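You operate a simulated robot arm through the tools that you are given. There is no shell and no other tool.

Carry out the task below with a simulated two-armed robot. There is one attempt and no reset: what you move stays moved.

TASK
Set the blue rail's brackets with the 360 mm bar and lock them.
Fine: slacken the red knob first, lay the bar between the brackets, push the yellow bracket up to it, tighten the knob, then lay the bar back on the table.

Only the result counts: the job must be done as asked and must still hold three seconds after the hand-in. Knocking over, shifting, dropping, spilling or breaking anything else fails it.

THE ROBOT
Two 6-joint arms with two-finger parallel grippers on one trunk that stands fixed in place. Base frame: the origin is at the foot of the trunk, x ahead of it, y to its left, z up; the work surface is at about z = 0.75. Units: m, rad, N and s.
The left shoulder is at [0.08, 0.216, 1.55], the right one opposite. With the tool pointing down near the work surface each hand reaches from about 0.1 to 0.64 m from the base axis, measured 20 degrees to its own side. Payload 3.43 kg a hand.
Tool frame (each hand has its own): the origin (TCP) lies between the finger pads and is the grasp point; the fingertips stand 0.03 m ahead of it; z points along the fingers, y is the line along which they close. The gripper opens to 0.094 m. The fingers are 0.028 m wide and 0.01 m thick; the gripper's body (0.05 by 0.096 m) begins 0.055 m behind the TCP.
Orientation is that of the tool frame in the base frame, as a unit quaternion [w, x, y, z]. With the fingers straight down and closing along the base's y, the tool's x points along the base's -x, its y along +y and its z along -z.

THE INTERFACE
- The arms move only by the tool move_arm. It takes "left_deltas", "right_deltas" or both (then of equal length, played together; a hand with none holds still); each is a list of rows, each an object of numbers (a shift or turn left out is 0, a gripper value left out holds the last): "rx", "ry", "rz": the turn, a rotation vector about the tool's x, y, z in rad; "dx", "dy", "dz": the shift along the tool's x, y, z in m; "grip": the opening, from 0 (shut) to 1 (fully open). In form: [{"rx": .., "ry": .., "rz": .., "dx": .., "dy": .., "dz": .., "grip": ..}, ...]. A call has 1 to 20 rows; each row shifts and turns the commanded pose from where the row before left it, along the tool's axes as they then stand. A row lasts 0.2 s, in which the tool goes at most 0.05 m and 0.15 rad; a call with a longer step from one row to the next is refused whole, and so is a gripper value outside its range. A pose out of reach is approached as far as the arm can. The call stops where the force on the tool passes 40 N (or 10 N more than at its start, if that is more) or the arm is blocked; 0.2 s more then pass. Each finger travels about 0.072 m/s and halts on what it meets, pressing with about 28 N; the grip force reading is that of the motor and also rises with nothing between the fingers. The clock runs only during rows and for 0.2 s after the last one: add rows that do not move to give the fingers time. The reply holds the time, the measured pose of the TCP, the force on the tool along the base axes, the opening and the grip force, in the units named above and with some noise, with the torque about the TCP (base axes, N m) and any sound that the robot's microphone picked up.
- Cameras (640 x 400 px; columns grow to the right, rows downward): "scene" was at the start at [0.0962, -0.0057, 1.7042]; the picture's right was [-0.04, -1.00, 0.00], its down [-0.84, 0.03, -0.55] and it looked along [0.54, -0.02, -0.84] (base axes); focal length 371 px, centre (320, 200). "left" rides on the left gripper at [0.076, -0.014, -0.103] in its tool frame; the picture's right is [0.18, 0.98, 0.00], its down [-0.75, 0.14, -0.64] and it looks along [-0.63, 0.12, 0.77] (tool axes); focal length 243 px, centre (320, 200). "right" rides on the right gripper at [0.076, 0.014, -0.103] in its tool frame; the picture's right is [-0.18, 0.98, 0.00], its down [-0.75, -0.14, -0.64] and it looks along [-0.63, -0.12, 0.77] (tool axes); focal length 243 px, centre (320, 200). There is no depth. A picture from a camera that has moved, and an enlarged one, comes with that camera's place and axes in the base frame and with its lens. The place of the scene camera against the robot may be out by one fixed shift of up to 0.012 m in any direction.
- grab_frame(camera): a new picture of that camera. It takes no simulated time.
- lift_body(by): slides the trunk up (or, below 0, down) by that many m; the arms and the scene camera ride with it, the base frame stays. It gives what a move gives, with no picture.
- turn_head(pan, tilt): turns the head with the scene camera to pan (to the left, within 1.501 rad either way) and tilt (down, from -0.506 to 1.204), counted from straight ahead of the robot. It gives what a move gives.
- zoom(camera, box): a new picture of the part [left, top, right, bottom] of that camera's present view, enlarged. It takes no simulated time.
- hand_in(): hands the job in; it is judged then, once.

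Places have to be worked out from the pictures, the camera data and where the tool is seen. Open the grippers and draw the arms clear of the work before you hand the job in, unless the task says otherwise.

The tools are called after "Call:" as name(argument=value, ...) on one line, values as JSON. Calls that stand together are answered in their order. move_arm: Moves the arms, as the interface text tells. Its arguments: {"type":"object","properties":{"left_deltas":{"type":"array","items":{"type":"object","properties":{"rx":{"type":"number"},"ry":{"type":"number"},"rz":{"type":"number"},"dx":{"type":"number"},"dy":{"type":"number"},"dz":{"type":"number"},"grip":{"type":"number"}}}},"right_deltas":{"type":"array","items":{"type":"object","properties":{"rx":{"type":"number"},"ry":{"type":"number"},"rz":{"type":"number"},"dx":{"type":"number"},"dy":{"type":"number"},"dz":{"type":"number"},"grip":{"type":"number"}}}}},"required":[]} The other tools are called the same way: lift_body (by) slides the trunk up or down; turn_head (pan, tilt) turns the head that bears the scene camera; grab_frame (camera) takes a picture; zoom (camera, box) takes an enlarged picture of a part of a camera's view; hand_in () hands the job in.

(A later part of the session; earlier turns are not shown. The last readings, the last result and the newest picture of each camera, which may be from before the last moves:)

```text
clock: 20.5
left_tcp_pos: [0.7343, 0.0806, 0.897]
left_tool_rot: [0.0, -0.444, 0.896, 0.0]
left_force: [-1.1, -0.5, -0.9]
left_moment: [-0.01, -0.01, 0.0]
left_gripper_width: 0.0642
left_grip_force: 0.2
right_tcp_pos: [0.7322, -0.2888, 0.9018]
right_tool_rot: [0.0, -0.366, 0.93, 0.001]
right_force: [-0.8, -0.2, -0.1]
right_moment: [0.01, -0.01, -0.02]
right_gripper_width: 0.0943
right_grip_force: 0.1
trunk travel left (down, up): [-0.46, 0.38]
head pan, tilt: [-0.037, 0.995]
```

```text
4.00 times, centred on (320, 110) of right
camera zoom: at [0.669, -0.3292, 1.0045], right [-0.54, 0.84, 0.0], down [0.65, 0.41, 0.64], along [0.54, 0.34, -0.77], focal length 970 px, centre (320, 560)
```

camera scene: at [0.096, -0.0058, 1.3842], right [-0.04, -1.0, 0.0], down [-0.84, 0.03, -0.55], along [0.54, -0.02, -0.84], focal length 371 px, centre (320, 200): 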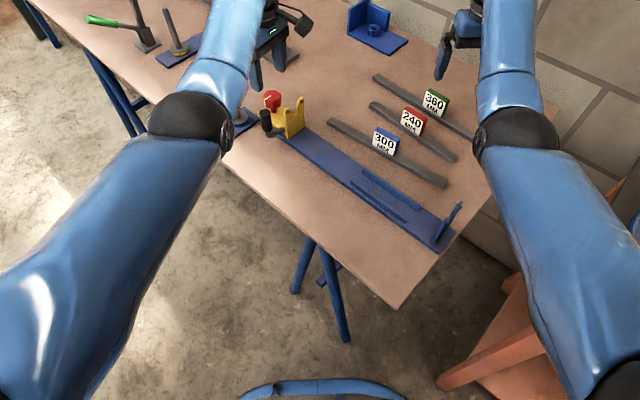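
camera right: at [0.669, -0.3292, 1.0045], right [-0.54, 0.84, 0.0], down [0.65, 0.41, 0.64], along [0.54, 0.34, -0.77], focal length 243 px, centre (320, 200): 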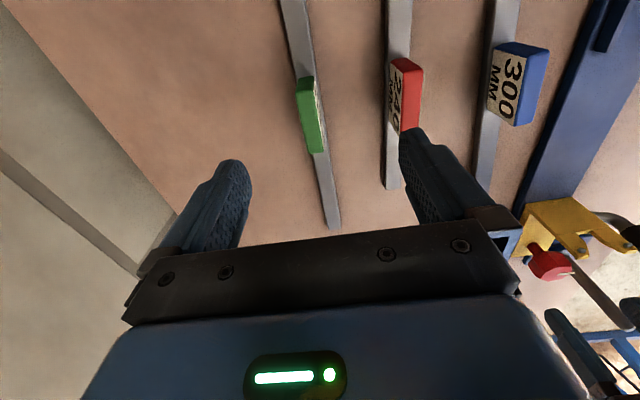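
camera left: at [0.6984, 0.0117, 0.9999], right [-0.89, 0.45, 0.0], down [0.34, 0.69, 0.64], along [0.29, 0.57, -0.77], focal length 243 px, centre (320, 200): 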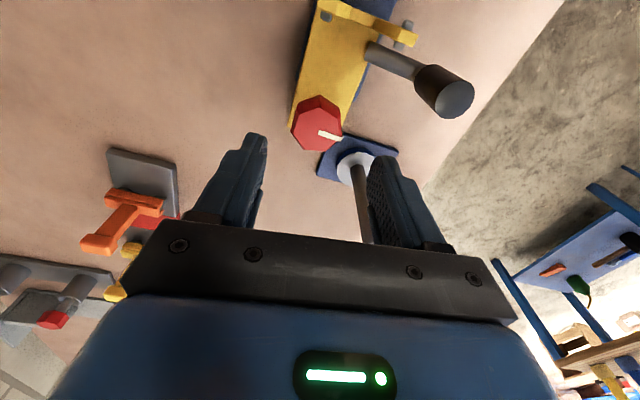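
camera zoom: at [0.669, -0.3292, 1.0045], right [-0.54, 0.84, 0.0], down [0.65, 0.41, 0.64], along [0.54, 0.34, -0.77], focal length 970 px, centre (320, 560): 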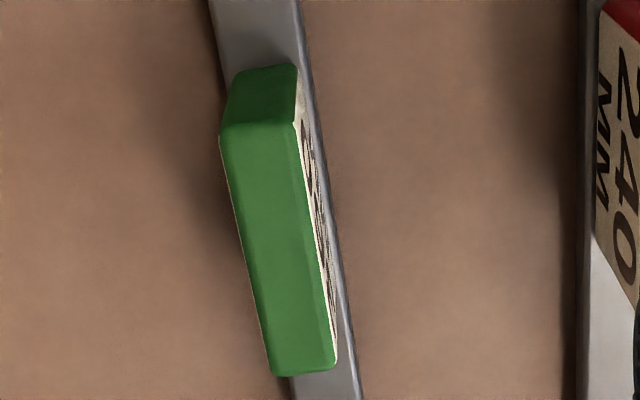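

Bar centre works out to about (0.737, -0.295), direction ~41.5°, tag ~50×15 mm with its top near z 0.81. I'll narrow the fingers to ~50 mm, correct 8 mm sideways and a slight yaw, and descend partway to check.

Call:
move_arm(right_deltas=[{"dx": -0.001, "dy": -0.0077, "rz": 0.025, "grip": 0.53}, {"dz": 0.02}, {"dz": 0.02}, {"dz": 0.01}, {}])

Call:
grab_frame(camera="right")

Call:
zoom(camera="scene", box=[360, 40, 500, 140])

```text
clock: 21.7
left_tcp_pos: [0.7323, 0.0814, 0.896]
left_tool_rot: [-0.001, -0.444, 0.896, -0.001]
left_force: [0.5, -0.9, -0.6]
left_moment: [-0.01, 0.01, 0.0]
left_gripper_width: 0.0638
left_grip_force: 0.1
right_tcp_pos: [0.7392, -0.2932, 0.8528]
right_tool_rot: [0.0, -0.355, 0.935, 0.0]
right_force: [-0.3, 0.9, 0.5]
right_moment: [0.01, 0.03, -0.01]
right_gripper_width: 0.0498
right_grip_force: 0.0
trunk travel left (down, up): [-0.46, 0.38]
head pan, tilt: [-0.037, 0.995]
```

```text
taken
camera right: at [0.6748, -0.3328, 0.9552], right [-0.51, 0.86, 0.0], down [0.66, 0.39, 0.64], along [0.55, 0.33, -0.77], focal length 243 px, centre (320, 200)
```

right: 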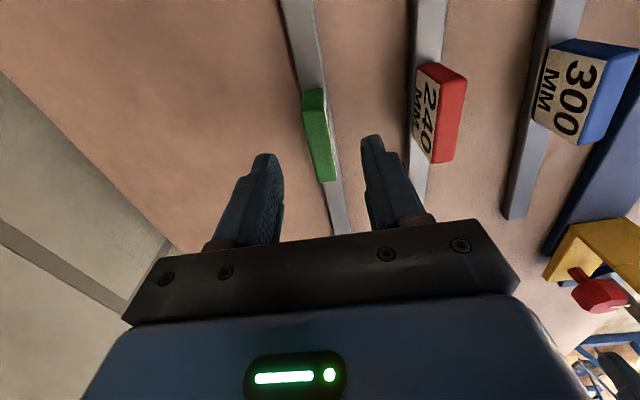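

```text
4.00 times, centred on (430, 90) of scene
camera zoom: at [0.0963, -0.0057, 1.3842], right [-0.04, -1.0, 0.0], down [-0.84, 0.03, -0.54], along [0.54, -0.02, -0.84], focal length 1483 px, centre (-120, 640)
```

zoom: 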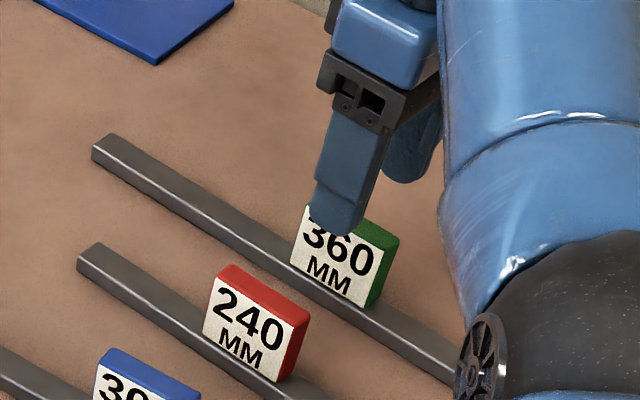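

The tag sits centred between the fingers (offset ~4 mm back along the bar). I'll correct, descend to z≈0.808 so fingertips stay just above the bar top, and close on the tag.

Call:
move_arm(right_deltas=[{"dx": 0.004, "dy": -0.001}, {"dz": 0.02}, {"dz": 0.02}, {"dz": 0.005}, {}])

Call:
grab_frame(camera="right")

Call:
zoom(camera="scene", box=[380, 60, 480, 130])

```text
clock: 22.9
left_tcp_pos: [0.7334, 0.0794, 0.8961]
left_tool_rot: [0.0, -0.443, 0.896, -0.001]
left_force: [0.2, -1.2, 0.2]
left_moment: [0.01, 0.02, 0.01]
left_gripper_width: 0.0637
left_grip_force: 0.0
right_tcp_pos: [0.737, -0.2963, 0.8076]
right_tool_rot: [0.0, -0.354, 0.935, 0.0]
right_force: [0.7, 0.5, 1.4]
right_moment: [0.01, 0.01, -0.01]
right_gripper_width: 0.0498
right_grip_force: 0.0
trunk travel left (down, up): [-0.46, 0.38]
head pan, tilt: [-0.037, 0.995]
```

```text
taken
camera right: at [0.6718, -0.336, 0.9101], right [-0.51, 0.86, 0.0], down [0.66, 0.39, 0.64], along [0.55, 0.33, -0.77], focal length 243 px, centre (320, 200)
```

right: 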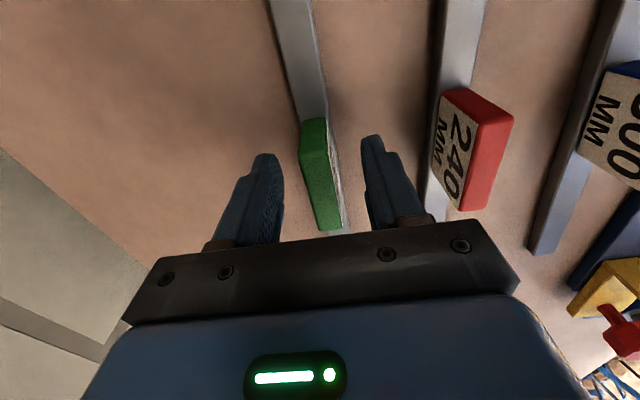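

```text
5.71 times, centred on (430, 95) of scene
camera zoom: at [0.0964, -0.0057, 1.3842], right [-0.04, -1.0, 0.0], down [-0.84, 0.03, -0.54], along [0.54, -0.02, -0.84], focal length 2118 px, centre (-309, 800)
```

zoom: 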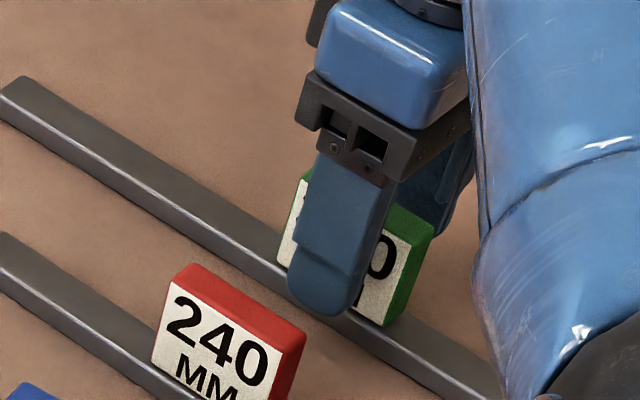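

Fingers straddle the tag centrally. I close on it now.

Call:
move_arm(right_deltas=[{"grip": 0.3}, {"grip": 0.1}, {"grip": 0.0}, {"grip": 0.0}])

Call:
grab_frame(camera="right")

```text
clock: 23.9
left_tcp_pos: [0.7329, 0.0807, 0.896]
left_tool_rot: [0.0, -0.444, 0.896, 0.0]
left_force: [-0.8, -0.8, -0.1]
left_moment: [-0.02, -0.01, -0.04]
left_gripper_width: 0.0639
left_grip_force: 0.1
right_tcp_pos: [0.7375, -0.2968, 0.8081]
right_tool_rot: [0.0, -0.354, 0.935, 0.0]
right_force: [-0.6, -0.9, 0.1]
right_moment: [-0.05, 0.03, 0.18]
right_gripper_width: 0.0202
right_grip_force: 28.2
trunk travel left (down, up): [-0.46, 0.38]
head pan, tilt: [-0.037, 0.995]
```

```text
taken
camera right: at [0.6718, -0.336, 0.9103], right [-0.51, 0.86, 0.0], down [0.66, 0.39, 0.64], along [0.55, 0.33, -0.77], focal length 243 px, centre (320, 200)
```

right: 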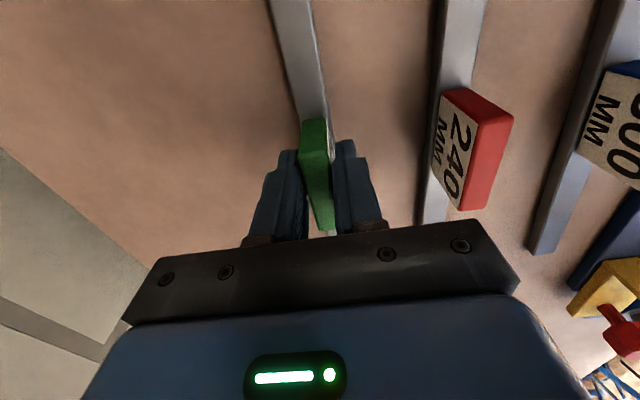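

Gripped at 20 mm with full force. I lift a little to weigh and check it holds.

Call:
move_arm(right_deltas=[{"dz": -0.01}, {"dz": -0.015}, {"dz": -0.015}, {}])

Call:
grab_frame(camera="right")

Call:
grab_frame(camera="scene")

```text
clock: 24.9
left_tcp_pos: [0.735, 0.0811, 0.8965]
left_tool_rot: [0.0, -0.445, 0.896, 0.0]
left_force: [0.6, 0.3, -0.4]
left_moment: [-0.02, 0.01, -0.04]
left_gripper_width: 0.0639
left_grip_force: 0.1
right_tcp_pos: [0.736, -0.2968, 0.8468]
right_tool_rot: [0.0, -0.354, 0.935, 0.001]
right_force: [0.2, -0.3, 0.4]
right_moment: [0.03, 0.01, -0.02]
right_gripper_width: 0.0
right_grip_force: 27.8
trunk travel left (down, up): [-0.46, 0.38]
head pan, tilt: [-0.037, 0.995]
```

```text
taken
camera right: at [0.6719, -0.3362, 0.9498], right [-0.51, 0.86, 0.0], down [0.66, 0.39, 0.64], along [0.55, 0.33, -0.77], focal length 243 px, centre (320, 200)
```

right: 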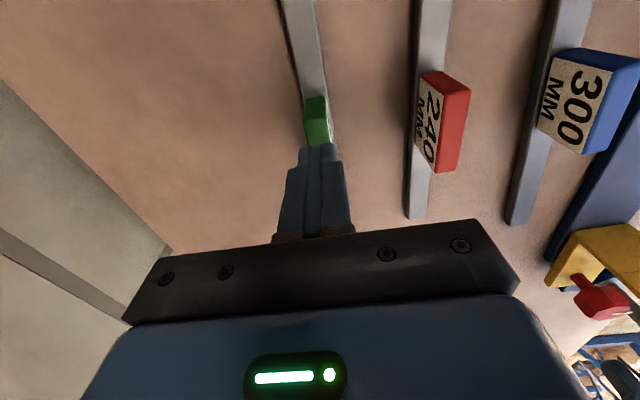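

```text
taken
camera scene: at [0.0963, -0.0057, 1.3842], right [-0.04, -1.0, 0.0], down [-0.84, 0.03, -0.54], along [0.54, -0.02, -0.84], focal length 371 px, centre (320, 200)
```

scene: 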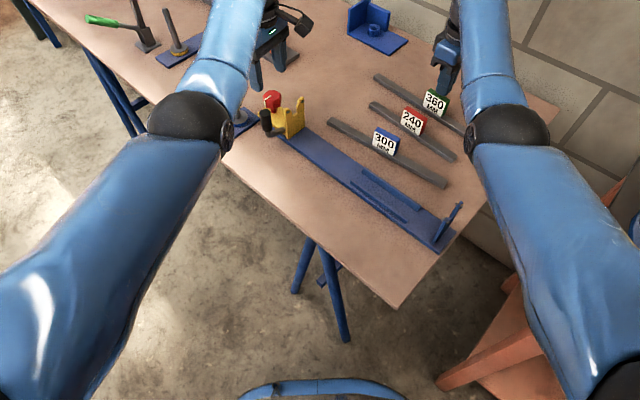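

The fingers ended fully shut, so they slipped off the tag rather than lifting it. I'll look closely at the tag and finger geometry before retrying.

Call:
zoom(camera="scene", box=[380, 60, 480, 130])

Call:
zoom(camera="right", box=[240, 60, 400, 240])

Call:
zoom(camera="left", box=[0, 0, 320, 200])

```text
5.71 times, centred on (430, 95) of scene
camera zoom: at [0.0963, -0.0057, 1.3842], right [-0.04, -1.0, 0.0], down [-0.84, 0.03, -0.54], along [0.54, -0.02, -0.84], focal length 2118 px, centre (-309, 800)
```

zoom: 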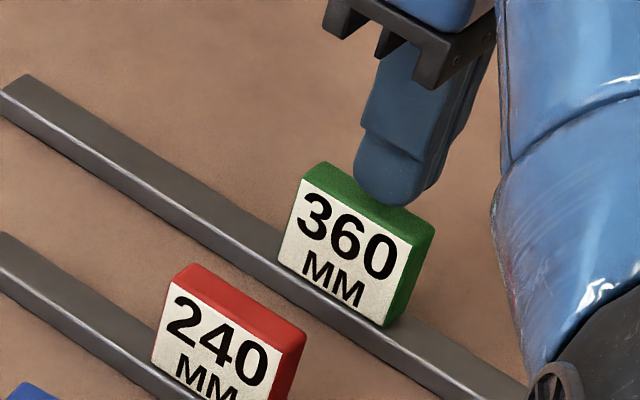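

```text
2.22 times, centred on (320, 150) of right
camera zoom: at [0.6719, -0.3362, 0.9498], right [-0.51, 0.86, 0.0], down [0.66, 0.39, 0.64], along [0.55, 0.33, -0.77], focal length 539 px, centre (320, 311)
```

zoom: 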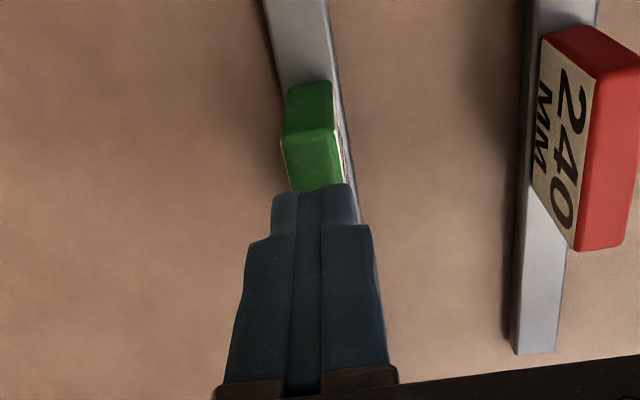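

```text
2.00 times, centred on (160, 100) of left
camera zoom: at [0.6987, 0.0118, 0.9992], right [-0.89, 0.45, 0.0], down [0.34, 0.69, 0.64], along [0.29, 0.57, -0.77], focal length 485 px, centre (640, 400)
```

zoom: 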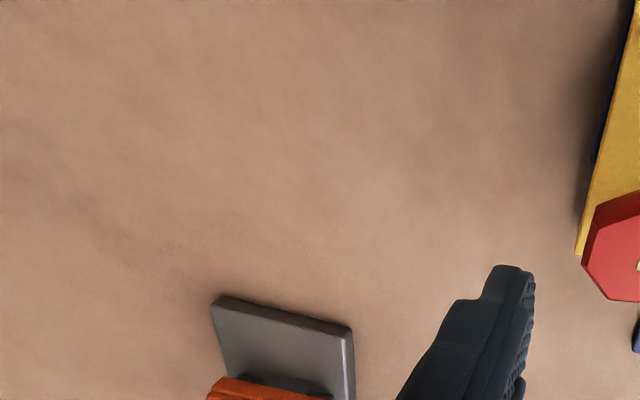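

The tag's top is near z 0.81 and the tag looks ~20 mm thick. I'll retry deeper (TCP ≈ 0.796, tips just at the bar's top), close longer, then lift only a few mm while reading the force.

Call:
move_arm(right_deltas=[{"grip": 0.5}, {"grip": 0.5}, {"dz": 0.02}, {"dz": 0.02}, {"dz": 0.01}, {"grip": 0.1}, {"grip": 0.0}, {"grip": 0.0}, {"grip": 0.0}])

Call:
grab_frame(camera="right")

Call:
zoom(camera="scene", box=[380, 60, 480, 130])

```text
clock: 26.9
left_tcp_pos: [0.7337, 0.08, 0.8949]
left_tool_rot: [0.001, -0.443, 0.896, -0.001]
left_force: [0.9, 0.2, -0.1]
left_moment: [0.04, -0.01, -0.01]
left_gripper_width: 0.0639
left_grip_force: 0.1
right_tcp_pos: [0.7354, -0.2972, 0.7971]
right_tool_rot: [0.0, -0.354, 0.935, 0.0]
right_force: [-0.8, 0.7, -0.4]
right_moment: [0.22, -0.23, 0.02]
right_gripper_width: 0.0205
right_grip_force: 28.5
trunk travel left (down, up): [-0.46, 0.38]
head pan, tilt: [-0.037, 0.995]
```

```text
taken
camera right: at [0.6717, -0.3364, 0.8996], right [-0.51, 0.86, 0.0], down [0.66, 0.39, 0.64], along [0.55, 0.33, -0.77], focal length 243 px, centre (320, 200)
```

right: 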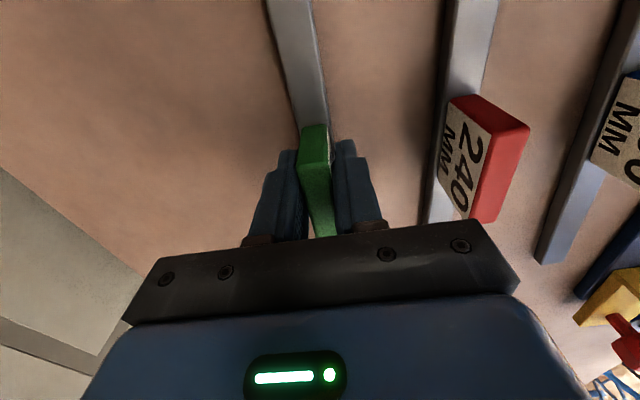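

```text
5.71 times, centred on (430, 95) of scene
camera zoom: at [0.0965, -0.0059, 1.3841], right [-0.04, -1.0, 0.0], down [-0.84, 0.03, -0.54], along [0.54, -0.02, -0.84], focal length 2118 px, centre (-309, 800)
```

zoom: 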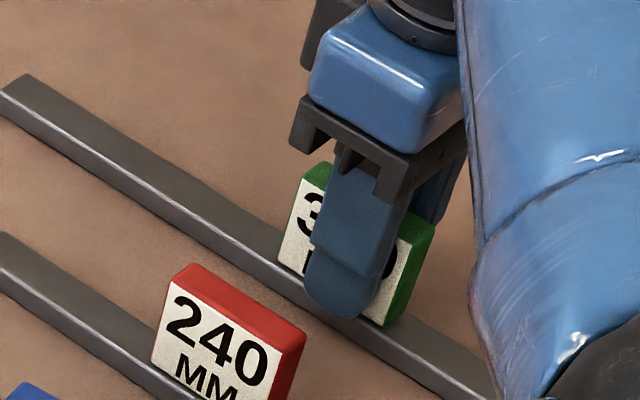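

Gripped again at 20.5 mm. I lift just 4 mm to read the load.

Call:
move_arm(right_deltas=[{"dz": -0.002}, {"dz": -0.002}, {}])

```text
clock: 27.7
left_tcp_pos: [0.7347, 0.0804, 0.8949]
left_tool_rot: [-0.001, -0.444, 0.896, 0.001]
left_force: [-0.5, 0.3, -0.2]
left_moment: [-0.05, 0.0, -0.01]
left_gripper_width: 0.0636
left_grip_force: 0.1
right_tcp_pos: [0.737, -0.2968, 0.8016]
right_tool_rot: [0.0, -0.354, 0.935, 0.001]
right_force: [-0.1, -0.9, -4.4]
right_moment: [-0.04, 0.03, -0.03]
right_gripper_width: 0.0204
right_grip_force: 27.8
trunk travel left (down, up): [-0.46, 0.38]
head pan, tilt: [-0.037, 0.995]
```

The hand now carries about 4.4 N. I raise another 12 mm slowly.

Call:
move_arm(right_deltas=[{"dz": -0.004}, {"dz": -0.004}, {"dz": -0.004}, {}])

Call:
grab_frame(camera="right")

Call:
zoom(camera="scene", box=[370, 50, 490, 150])

```text
clock: 28.7
left_tcp_pos: [0.7341, 0.0803, 0.8962]
left_tool_rot: [0.0, -0.444, 0.896, 0.001]
left_force: [0.7, -0.2, -0.8]
left_moment: [0.01, -0.01, -0.01]
left_gripper_width: 0.0639
left_grip_force: 0.1
right_tcp_pos: [0.7371, -0.2961, 0.812]
right_tool_rot: [0.0, -0.355, 0.935, 0.0]
right_force: [-0.6, 0.0, -4.7]
right_moment: [0.0, 0.05, -0.01]
right_gripper_width: 0.0203
right_grip_force: 27.8
trunk travel left (down, up): [-0.46, 0.38]
head pan, tilt: [-0.037, 0.995]
```

```text
taken
camera right: at [0.6725, -0.337, 0.9156], right [-0.51, 0.86, 0.0], down [0.66, 0.39, 0.64], along [0.55, 0.33, -0.77], focal length 243 px, centre (320, 200)
```

right: 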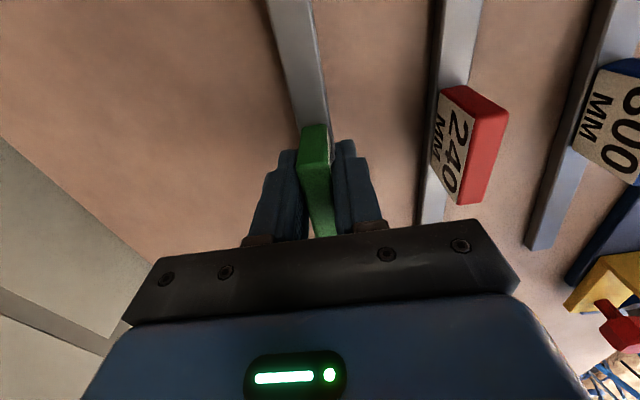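

```text
4.00 times, centred on (430, 100) of scene
camera zoom: at [0.097, -0.0059, 1.3841], right [-0.04, -1.0, 0.0], down [-0.84, 0.03, -0.54], along [0.54, -0.02, -0.84], focal length 1483 px, centre (-120, 600)
```

zoom: 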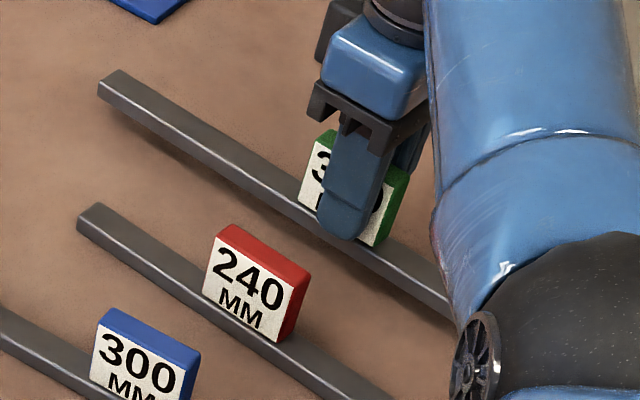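

The bar is off the table, weighing ~4.7 N and steady in the grip. The rail is nearer the robot, so I'll raise the trunk (this also lifts the bar straight up), first a small step to verify the grip holds.

Call:
lift_body(by=0.03)

Call:
grab_frame(camera="right")

```text
clock: 29.4
left_tcp_pos: [0.7352, 0.0798, 0.9255]
left_tool_rot: [0.0, -0.444, 0.896, 0.001]
left_force: [0.0, -1.3, 1.1]
left_moment: [0.0, 0.02, 0.0]
left_gripper_width: 0.0637
left_grip_force: 0.1
right_tcp_pos: [0.7376, -0.2972, 0.8416]
right_tool_rot: [0.0, -0.354, 0.935, 0.0]
right_force: [0.4, 0.6, -4.3]
right_moment: [-0.02, 0.04, 0.01]
right_gripper_width: 0.0204
right_grip_force: 28.2
trunk travel left (down, up): [-0.49, 0.35]
head pan, tilt: [-0.037, 0.995]
```

```text
taken
camera right: at [0.6727, -0.337, 0.9452], right [-0.51, 0.86, 0.0], down [0.66, 0.39, 0.64], along [0.55, 0.33, -0.77], focal length 243 px, centre (320, 200)
```

right: 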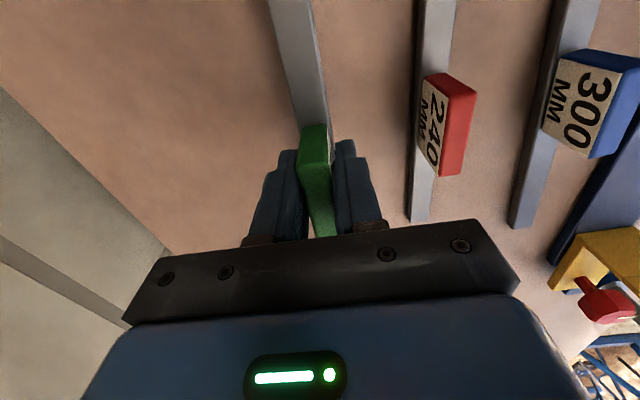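

The grip holds. I raise the trunk further by 0.12 so the bar clears the other tags and the rail comes into comfortable reach.

Call:
lift_body(by=0.12)

Call:
grab_frame(camera="right")

Call:
grab_frame(camera="scene")

```text
clock: 30.9
left_tcp_pos: [0.7339, 0.0799, 1.0452]
left_tool_rot: [-0.001, -0.443, 0.896, 0.001]
left_force: [-0.1, 0.1, 0.2]
left_moment: [-0.01, -0.01, 0.0]
left_gripper_width: 0.0637
left_grip_force: 0.1
right_tcp_pos: [0.7386, -0.2971, 0.9624]
right_tool_rot: [0.0, -0.354, 0.935, 0.0]
right_force: [0.4, -0.8, -4.7]
right_moment: [0.0, -0.01, -0.01]
right_gripper_width: 0.0203
right_grip_force: 27.8
trunk travel left (down, up): [-0.61, 0.23]
head pan, tilt: [-0.037, 0.995]
```

```text
taken
camera right: at [0.6727, -0.337, 1.0652], right [-0.51, 0.86, 0.0], down [0.66, 0.39, 0.64], along [0.55, 0.33, -0.77], focal length 243 px, centre (320, 200)
```

right: 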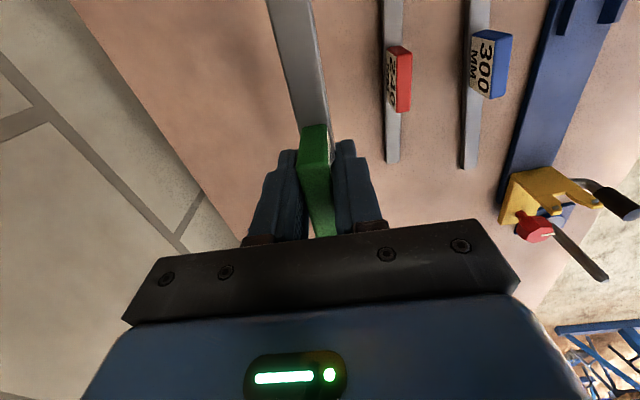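

```text
taken
camera scene: at [0.0973, -0.006, 1.534], right [-0.04, -1.0, 0.0], down [-0.84, 0.03, -0.54], along [0.54, -0.02, -0.84], focal length 371 px, centre (320, 200)
```

scene: 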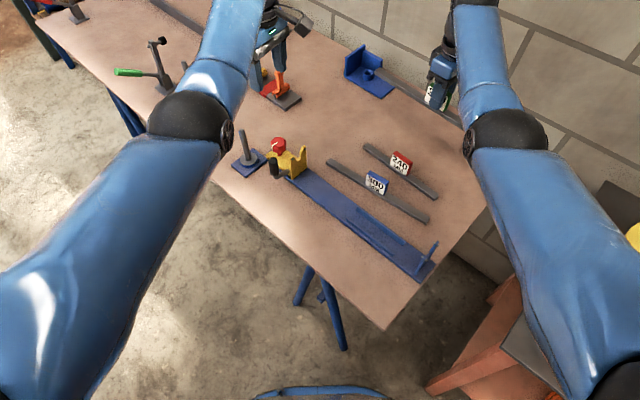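

The bar's bottom is at about 0.915, well above the other tags. I now carry it sideways (+tool-y) toward the rail in gentle steps, descending slightly.

Call:
move_arm(right_deltas=[{"dx": 0.002, "dy": 0.015, "dz": 0.004}, {"dx": 0.002, "dy": 0.022, "dz": 0.005}, {"dx": 0.003, "dy": 0.025, "dz": 0.005}, {"dx": 0.003, "dy": 0.025, "dz": 0.005}, {"dx": 0.003, "dy": 0.025, "dz": 0.005}, {"dx": 0.003, "dy": 0.025, "dz": 0.005}, {"dx": 0.002, "dy": 0.025, "dz": 0.005}, {"dx": 0.002, "dy": 0.017, "dz": 0.005}, {"dy": 0.008}, {}])

Call:
grab_frame(camera="right")

Call:
grab_frame(camera="scene")

```text
clock: 33.1
left_tcp_pos: [0.7335, 0.0806, 1.0448]
left_tool_rot: [0.0, -0.443, 0.896, 0.0]
left_force: [0.7, -0.7, 0.4]
left_moment: [0.0, 0.01, 0.01]
left_gripper_width: 0.0641
left_grip_force: 0.0
right_tcp_pos: [0.6211, -0.1702, 0.9002]
right_tool_rot: [0.0, -0.354, 0.935, 0.001]
right_force: [0.1, 0.4, -3.3]
right_moment: [-0.04, 0.02, 0.0]
right_gripper_width: 0.0203
right_grip_force: 27.6
right hand out of reach, approached as far as the arm can: row 5, 6, 7, 8
trunk travel left (down, up): [-0.61, 0.23]
head pan, tilt: [-0.037, 0.995]
```

```text
taken
camera right: at [0.5563, -0.2099, 1.0028], right [-0.51, 0.86, 0.0], down [0.66, 0.39, 0.64], along [0.55, 0.33, -0.77], focal length 243 px, centre (320, 200)
```

right: 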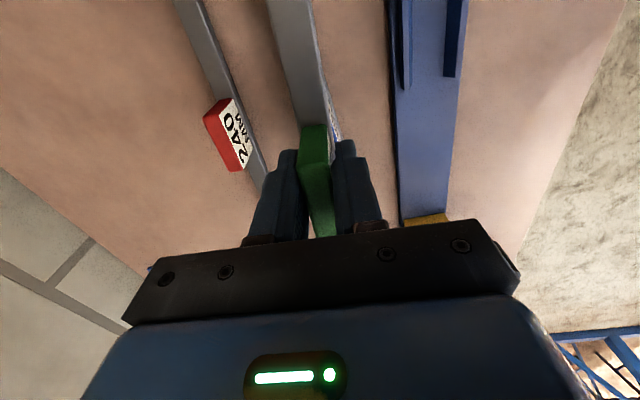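

```text
taken
camera scene: at [0.097, -0.0059, 1.5341], right [-0.04, -1.0, 0.0], down [-0.84, 0.03, -0.54], along [0.54, -0.02, -0.84], focal length 371 px, centre (320, 200)
```

scene: 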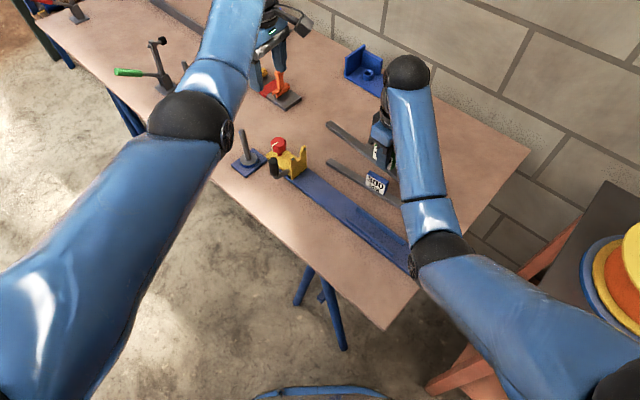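

The move got clipped near the rail (joint limit), at (0.621, -0.170, 0.900). Raising the trunk another 0.10 should free the posture for the nearer rail position.

Call:
lift_body(by=0.1)

Call:
grab_frame(camera="right")

Call:
grab_frame(camera="scene")

```text
clock: 34.5
left_tcp_pos: [0.7344, 0.0808, 1.1455]
left_tool_rot: [0.0, -0.444, 0.896, 0.0]
left_force: [0.1, -0.3, 0.0]
left_moment: [0.01, -0.01, -0.02]
left_gripper_width: 0.064
left_grip_force: 0.1
right_tcp_pos: [0.6216, -0.1692, 1.0004]
right_tool_rot: [0.0, -0.354, 0.935, 0.0]
right_force: [0.1, 1.0, -4.3]
right_moment: [-0.03, -0.01, 0.0]
right_gripper_width: 0.0202
right_grip_force: 28.0
trunk travel left (down, up): [-0.71, 0.13]
head pan, tilt: [-0.037, 0.995]
```

```text
taken
camera right: at [0.5565, -0.21, 1.1028], right [-0.51, 0.86, 0.0], down [0.66, 0.39, 0.64], along [0.55, 0.33, -0.77], focal length 243 px, centre (320, 200)
```

right: 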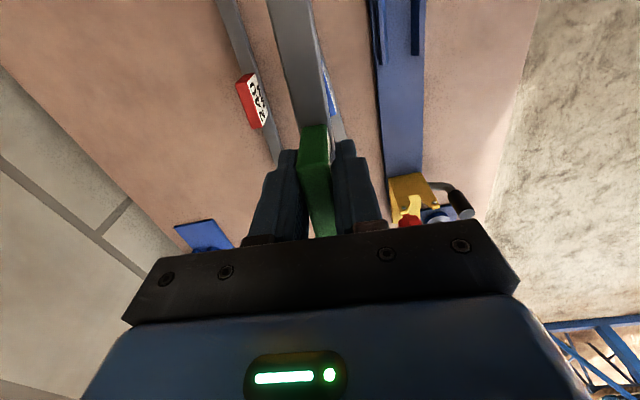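

```text
taken
camera scene: at [0.097, -0.0058, 1.6341], right [-0.04, -1.0, 0.0], down [-0.84, 0.03, -0.54], along [0.54, -0.02, -0.84], focal length 371 px, centre (320, 200)
```

scene: 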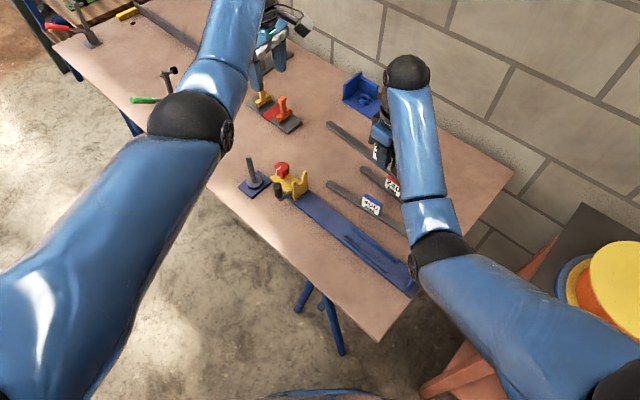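

Now I zoom the right camera on the rail and yellow bracket, and the scene on the blue bracket, to pin down the rail's line.

Call:
zoom(camera="right", box=[340, 0, 500, 120])

Call:
zoom(camera="right", box=[340, 120, 500, 240])

Call:
zoom(camera="scene", box=[230, 140, 430, 310])

```text
3.33 times, centred on (420, 60) of right
camera zoom: at [0.5565, -0.21, 1.1028], right [-0.51, 0.86, 0.0], down [0.66, 0.39, 0.64], along [0.55, 0.33, -0.77], focal length 809 px, centre (-13, 667)
```

zoom: 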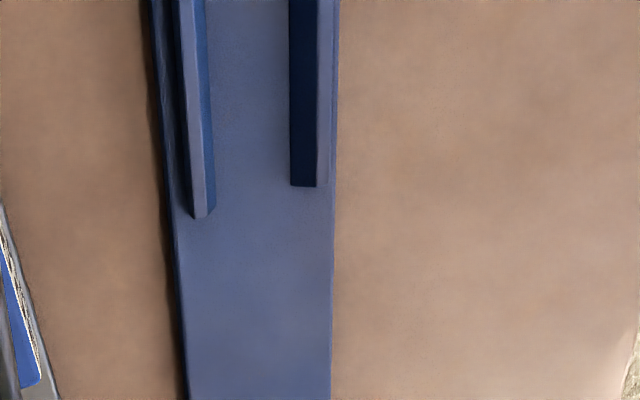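

```text
3.33 times, centred on (420, 180) of right
camera zoom: at [0.5565, -0.21, 1.1028], right [-0.51, 0.86, 0.0], down [0.66, 0.39, 0.64], along [0.55, 0.33, -0.77], focal length 809 px, centre (-13, 267)
```

zoom: 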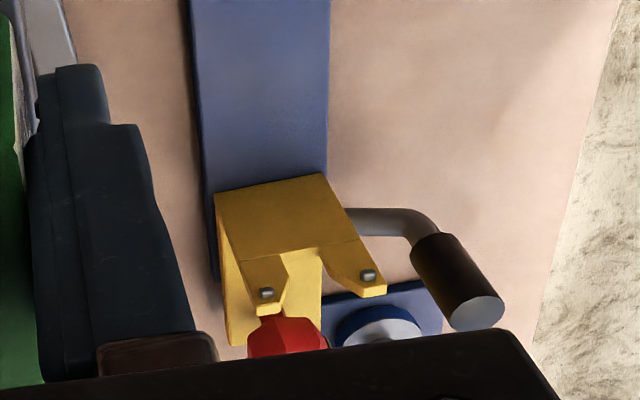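

```text
2.35 times, centred on (330, 225) of scene
camera zoom: at [0.097, -0.0058, 1.6341], right [-0.04, -1.0, 0.0], down [-0.84, 0.03, -0.54], along [0.54, -0.02, -0.84], focal length 872 px, centre (296, 141)
```

zoom: 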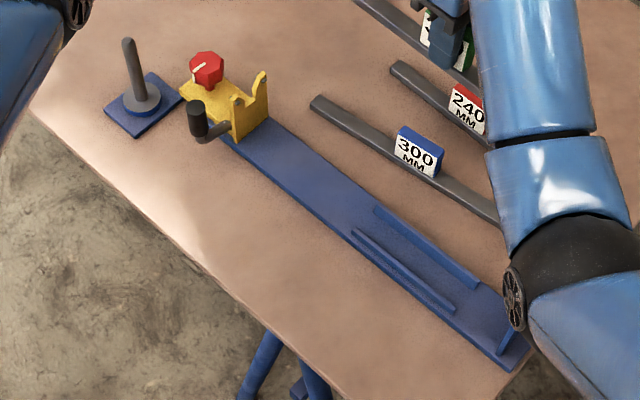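

Rail midline runs through (0.515, -0.136) at ~45.5°; the yellow face is near (0.680, 0.032), the blue face ~0.378 m back, so the bar centre should go down at about (0.547, -0.103). I'll rotate the bar by about +4° and carry it above that spot, keeping its bottom above the bracket ears.

Call:
move_arm(right_deltas=[{"dx": 0.002, "dy": 0.014, "dz": 0.01}, {"dx": 0.002, "dy": 0.017, "dz": 0.015}, {"dx": 0.002, "dy": 0.017, "dz": 0.015}, {"dx": 0.002, "dy": 0.017, "dz": 0.015}, {"dx": 0.002, "dy": 0.017, "dz": 0.015}, {"dx": 0.002, "dy": 0.017, "dz": 0.01}, {"rz": -0.035}, {"rz": -0.035}, {}])

Call:
grab_frame(camera="right")

Call:
grab_frame(camera="scene")

```text
clock: 36.5
left_tcp_pos: [0.7343, 0.0806, 1.145]
left_tool_rot: [0.0, -0.443, 0.896, 0.0]
left_force: [-0.4, -0.9, -0.4]
left_moment: [-0.04, 0.01, 0.01]
left_gripper_width: 0.0639
left_grip_force: 0.0
right_tcp_pos: [0.5471, -0.1059, 0.9202]
right_tool_rot: [-0.001, -0.387, 0.922, 0.0]
right_force: [-0.4, 0.3, -3.1]
right_moment: [-0.03, 0.02, -0.02]
right_gripper_width: 0.0202
right_grip_force: 28.4
trunk travel left (down, up): [-0.71, 0.13]
head pan, tilt: [-0.037, 0.995]
```

```text
taken
camera right: at [0.4852, -0.1481, 1.0229], right [-0.57, 0.82, 0.0], down [0.63, 0.44, 0.64], along [0.53, 0.37, -0.77], focal length 243 px, centre (320, 200)
```

right: 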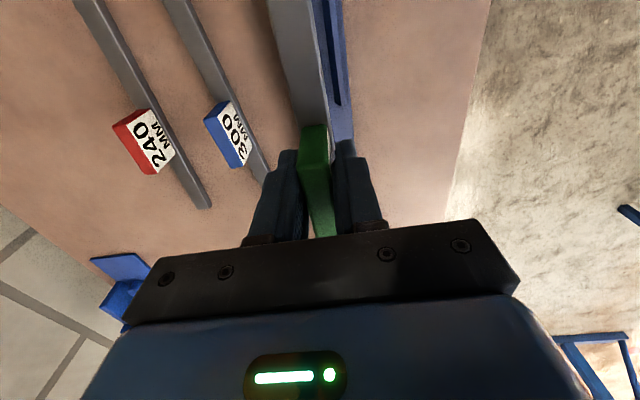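

```text
taken
camera scene: at [0.0967, -0.0057, 1.6342], right [-0.04, -1.0, 0.0], down [-0.84, 0.03, -0.54], along [0.54, -0.02, -0.84], focal length 371 px, centre (320, 200)
```

scene: 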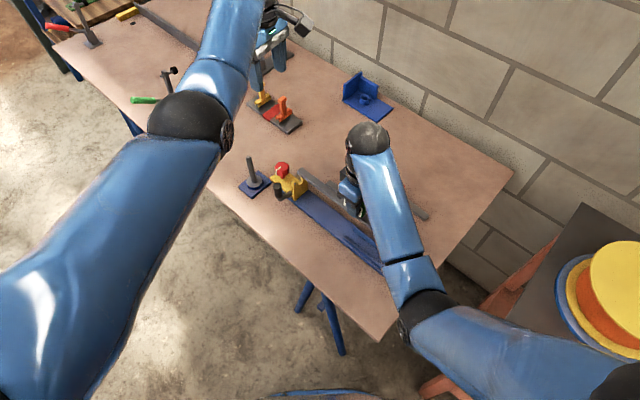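

The bar is now at 45.5° over the rail at (0.547, -0.106, 0.920). I'll check the end clearances from the left camera and a scene zoom.

Call:
grab_frame(camera="left")

Call:
zoom(camera="scene", box=[250, 140, 410, 260])

Call:
zoom(camera="right", box=[260, 0, 400, 160])

```text
taken
camera left: at [0.699, 0.0119, 1.2491], right [-0.89, 0.45, 0.0], down [0.34, 0.69, 0.64], along [0.29, 0.57, -0.77], focal length 243 px, centre (320, 200)
```

left: 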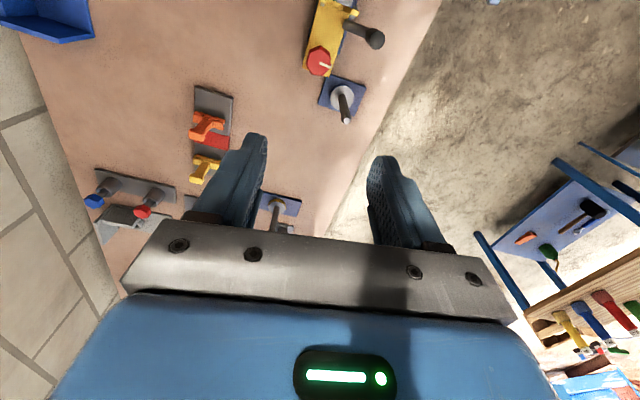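

```text
3.33 times, centred on (330, 200) of scene
camera zoom: at [0.0967, -0.0057, 1.6342], right [-0.04, -1.0, 0.0], down [-0.84, 0.03, -0.54], along [0.54, -0.02, -0.84], focal length 1236 px, centre (287, 200)
```

zoom: 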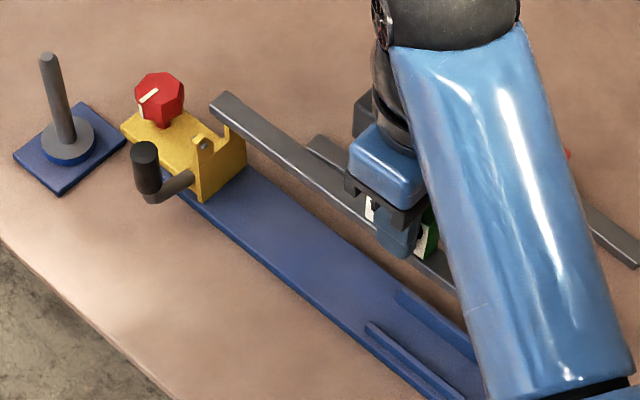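

```text
2.50 times, centred on (330, 80) of right
camera zoom: at [0.4852, -0.1481, 1.0229], right [-0.57, 0.82, 0.0], down [0.63, 0.44, 0.64], along [0.53, 0.37, -0.77], focal length 606 px, centre (295, 500)
```

zoom: 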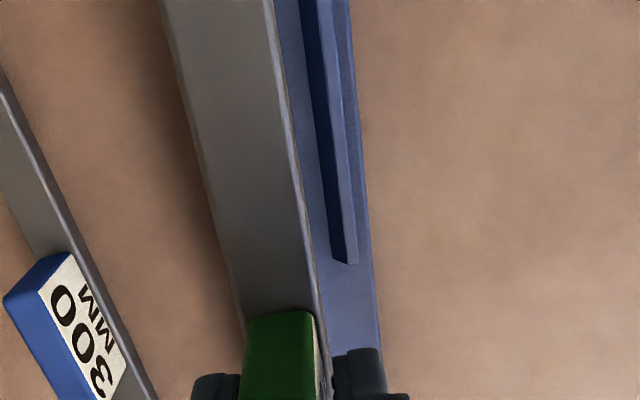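

The bar's yellow end has ~11–15 mm clearance to the yellow face; I'd like it balanced, so shift +4 mm along the rail and 2 mm laterally, then lower to about z 0.845 and recheck.

Call:
move_arm(right_deltas=[{"dx": -0.004, "dy": 0.002}, {"dz": 0.015}, {"dz": 0.015}, {"dz": 0.015}, {"dz": 0.015}, {"dz": 0.01}, {}])

Call:
zoom(camera="scene", box=[250, 140, 410, 260])

Call:
grab_frame(camera="right")

Call:
zoom(camera="right", box=[260, 0, 400, 160])

```text
clock: 38.0
left_tcp_pos: [0.7333, 0.0794, 1.1464]
left_tool_rot: [0.002, -0.443, 0.896, 0.0]
left_force: [-0.1, -0.5, 0.7]
left_moment: [0.0, 0.0, -0.03]
left_gripper_width: 0.0636
left_grip_force: 0.0
right_tcp_pos: [0.5483, -0.1017, 0.8494]
right_tool_rot: [0.001, -0.387, 0.922, 0.0]
right_force: [-2.0, -6.8, 1.3]
right_moment: [0.51, -0.59, -0.7]
right_gripper_width: 0.0204
right_grip_force: 28.2
trunk travel left (down, up): [-0.71, 0.13]
head pan, tilt: [-0.037, 0.995]
```

```text
3.33 times, centred on (330, 200) of scene
camera zoom: at [0.0957, -0.0072, 1.6342], right [-0.04, -1.0, 0.0], down [-0.84, 0.03, -0.55], along [0.54, -0.02, -0.84], focal length 1236 px, centre (287, 200)
```

zoom: 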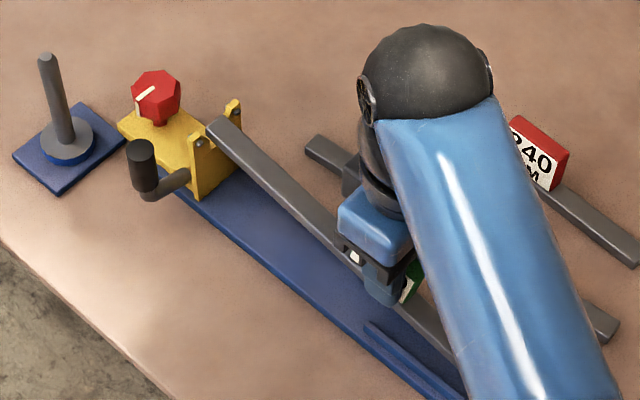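

```text
taken
camera right: at [0.4858, -0.1448, 0.952], right [-0.57, 0.82, 0.0], down [0.63, 0.44, 0.64], along [0.53, 0.37, -0.77], focal length 243 px, centre (320, 200)
```

right: 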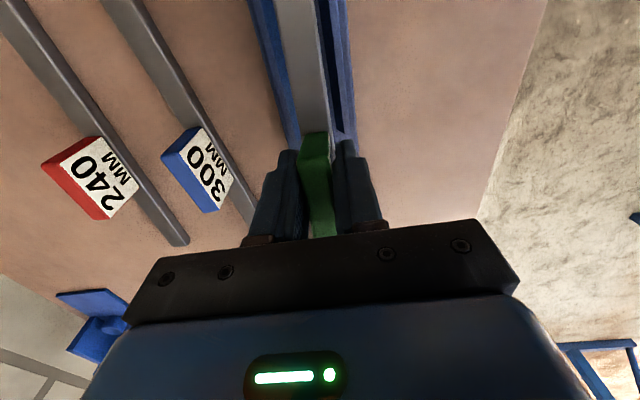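

```text
2.50 times, centred on (330, 80) of right
camera zoom: at [0.4858, -0.1448, 0.952], right [-0.57, 0.82, 0.0], down [0.63, 0.44, 0.64], along [0.53, 0.37, -0.77], focal length 606 px, centre (295, 500)
```

zoom: 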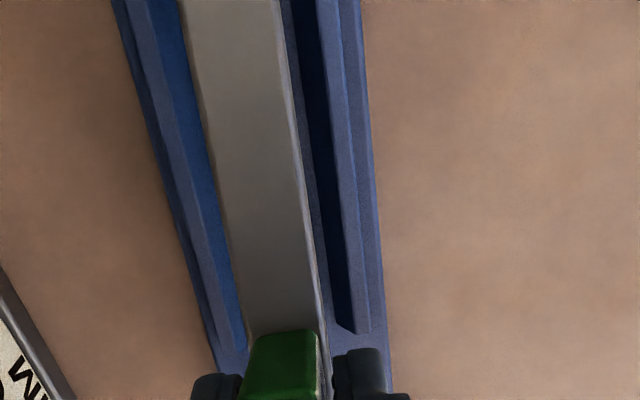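

Force and moment show the bar's yellow end is resting on the yellow bracket (≈4 N up at that end). I'll back up 30 mm and re-measure the ends.

Call:
move_arm(right_deltas=[{"dz": -0.01}, {"dz": -0.015}, {"dz": -0.015}, {}])

Call:
zoom(camera="scene", box=[250, 150, 350, 225])

Call:
grab_frame(camera="right")

```text
clock: 39.0
left_tcp_pos: [0.7337, 0.0805, 1.1445]
left_tool_rot: [-0.001, -0.444, 0.896, 0.0]
left_force: [-0.7, -0.1, 1.1]
left_moment: [0.01, -0.03, 0.02]
left_gripper_width: 0.0637
left_grip_force: 0.2
right_tcp_pos: [0.5484, -0.1002, 0.8905]
right_tool_rot: [0.0, -0.386, 0.922, -0.001]
right_force: [0.1, -0.2, -3.9]
right_moment: [0.0, 0.03, 0.01]
right_gripper_width: 0.0201
right_grip_force: 28.2
trunk travel left (down, up): [-0.71, 0.13]
head pan, tilt: [-0.037, 0.995]
```

```text
5.33 times, centred on (300, 188) of scene
camera zoom: at [0.0973, -0.0054, 1.6341], right [-0.04, -1.0, 0.0], down [-0.84, 0.03, -0.54], along [0.54, -0.02, -0.84], focal length 1977 px, centre (427, 267)
```

zoom: 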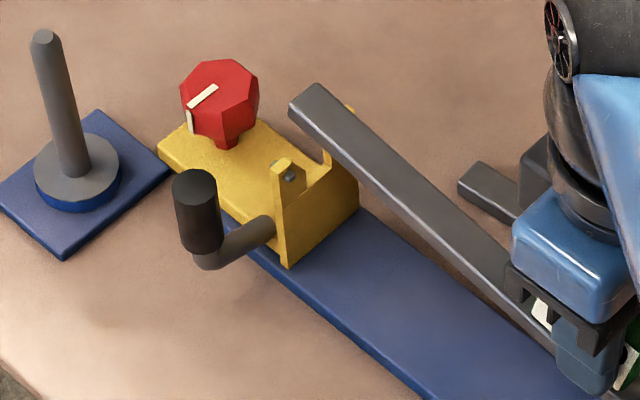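

```text
taken
camera right: at [0.4859, -0.1436, 0.9925], right [-0.57, 0.82, 0.0], down [0.63, 0.44, 0.64], along [0.53, 0.37, -0.77], focal length 243 px, centre (320, 200)
```

right: 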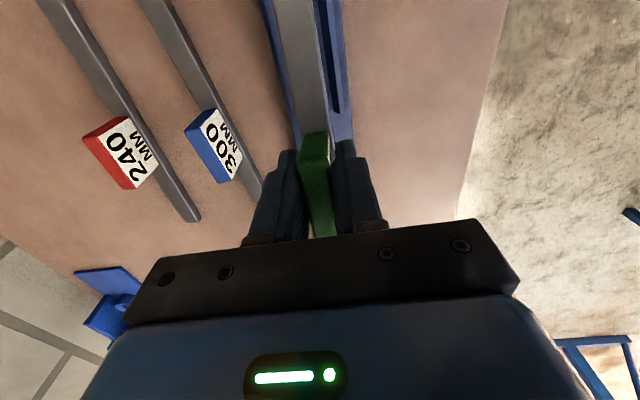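

The bar got pitched in the grip (yellow end up ~0.2 rad) by that contact, so the clearance at the blue end matters. I'll raise it and swing back/sideways so the right camera can see the blue bracket and measure its face precisely.

Call:
move_arm(right_deltas=[{"dz": -0.015}, {"dz": -0.02}, {"dz": -0.02}, {"dz": -0.005, "dx": 0.015, "dy": -0.01}, {"dx": 0.025, "dy": -0.01}, {"dx": 0.025, "dy": -0.01}, {"dx": 0.025, "dy": -0.01}, {"dx": 0.025, "dy": -0.01}, {"dx": 0.025, "dy": -0.005}, {"dx": 0.02, "dy": -0.005}, {}])

Call:
grab_frame(camera="right")

Call:
grab_frame(camera="scene")

```text
clock: 41.5
left_tcp_pos: [0.7349, 0.0806, 1.1452]
left_tool_rot: [0.001, -0.444, 0.896, 0.001]
left_force: [-0.3, -0.4, -0.8]
left_moment: [0.01, 0.02, -0.02]
left_gripper_width: 0.064
left_grip_force: 0.0
right_tcp_pos: [0.4889, -0.2553, 0.9272]
right_tool_rot: [0.002, -0.387, 0.922, -0.001]
right_force: [0.4, -0.2, -4.1]
right_moment: [-0.01, 0.04, 0.0]
right_gripper_width: 0.0205
right_grip_force: 27.9
right hand out of reach, approached as far as the arm can: row 6, 7, 8, 9, 10
trunk travel left (down, up): [-0.71, 0.13]
head pan, tilt: [-0.037, 0.995]
```

```text
taken
camera right: at [0.4245, -0.3005, 1.0295], right [-0.57, 0.82, 0.0], down [0.63, 0.44, 0.64], along [0.53, 0.37, -0.76], focal length 243 px, centre (320, 200)
```

right: 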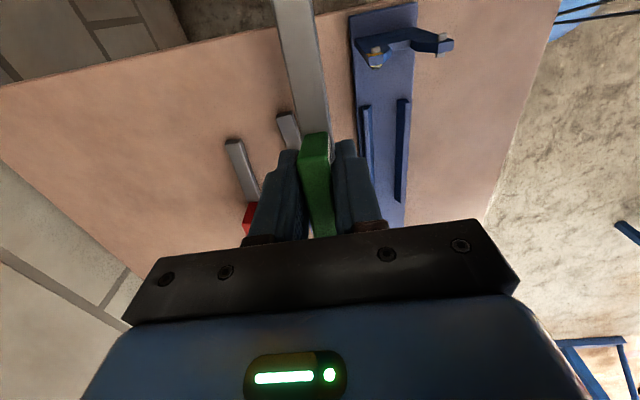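

```text
taken
camera scene: at [0.097, -0.0057, 1.6341], right [-0.04, -1.0, 0.0], down [-0.84, 0.03, -0.54], along [0.54, -0.02, -0.84], focal length 371 px, centre (320, 200)
```

scene: 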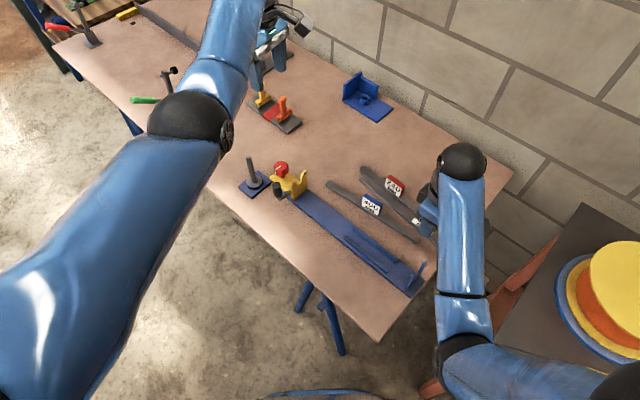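

The blue bracket is visible now. Zooming for measurement.

Call:
zoom(camera="right", box=[330, 0, 470, 110])

Call:
zoom(camera="right", box=[330, 90, 470, 220])

Call:
zoom(camera="scene", box=[330, 150, 490, 310])

```text
3.64 times, centred on (400, 55) of right
camera zoom: at [0.4245, -0.3005, 1.0295], right [-0.57, 0.82, 0.0], down [0.63, 0.44, 0.64], along [0.53, 0.37, -0.76], focal length 882 px, centre (29, 727)
```

zoom: 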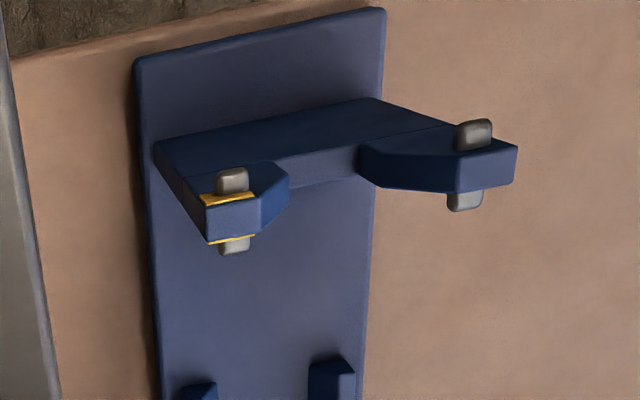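

```text
3.08 times, centred on (400, 155) of right
camera zoom: at [0.4245, -0.3005, 1.0295], right [-0.57, 0.82, 0.0], down [0.63, 0.44, 0.64], along [0.53, 0.37, -0.76], focal length 746 px, centre (74, 338)
```

zoom: 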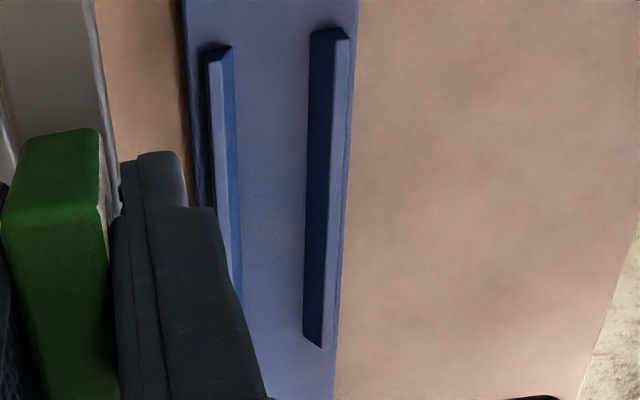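

```text
2.50 times, centred on (410, 230) of scene
camera zoom: at [0.097, -0.0057, 1.6341], right [-0.04, -1.0, 0.0], down [-0.84, 0.03, -0.54], along [0.54, -0.02, -0.84], focal length 927 px, centre (95, 125)
```

zoom: 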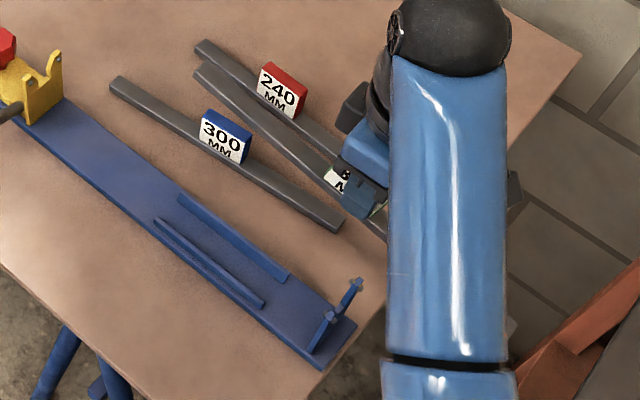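

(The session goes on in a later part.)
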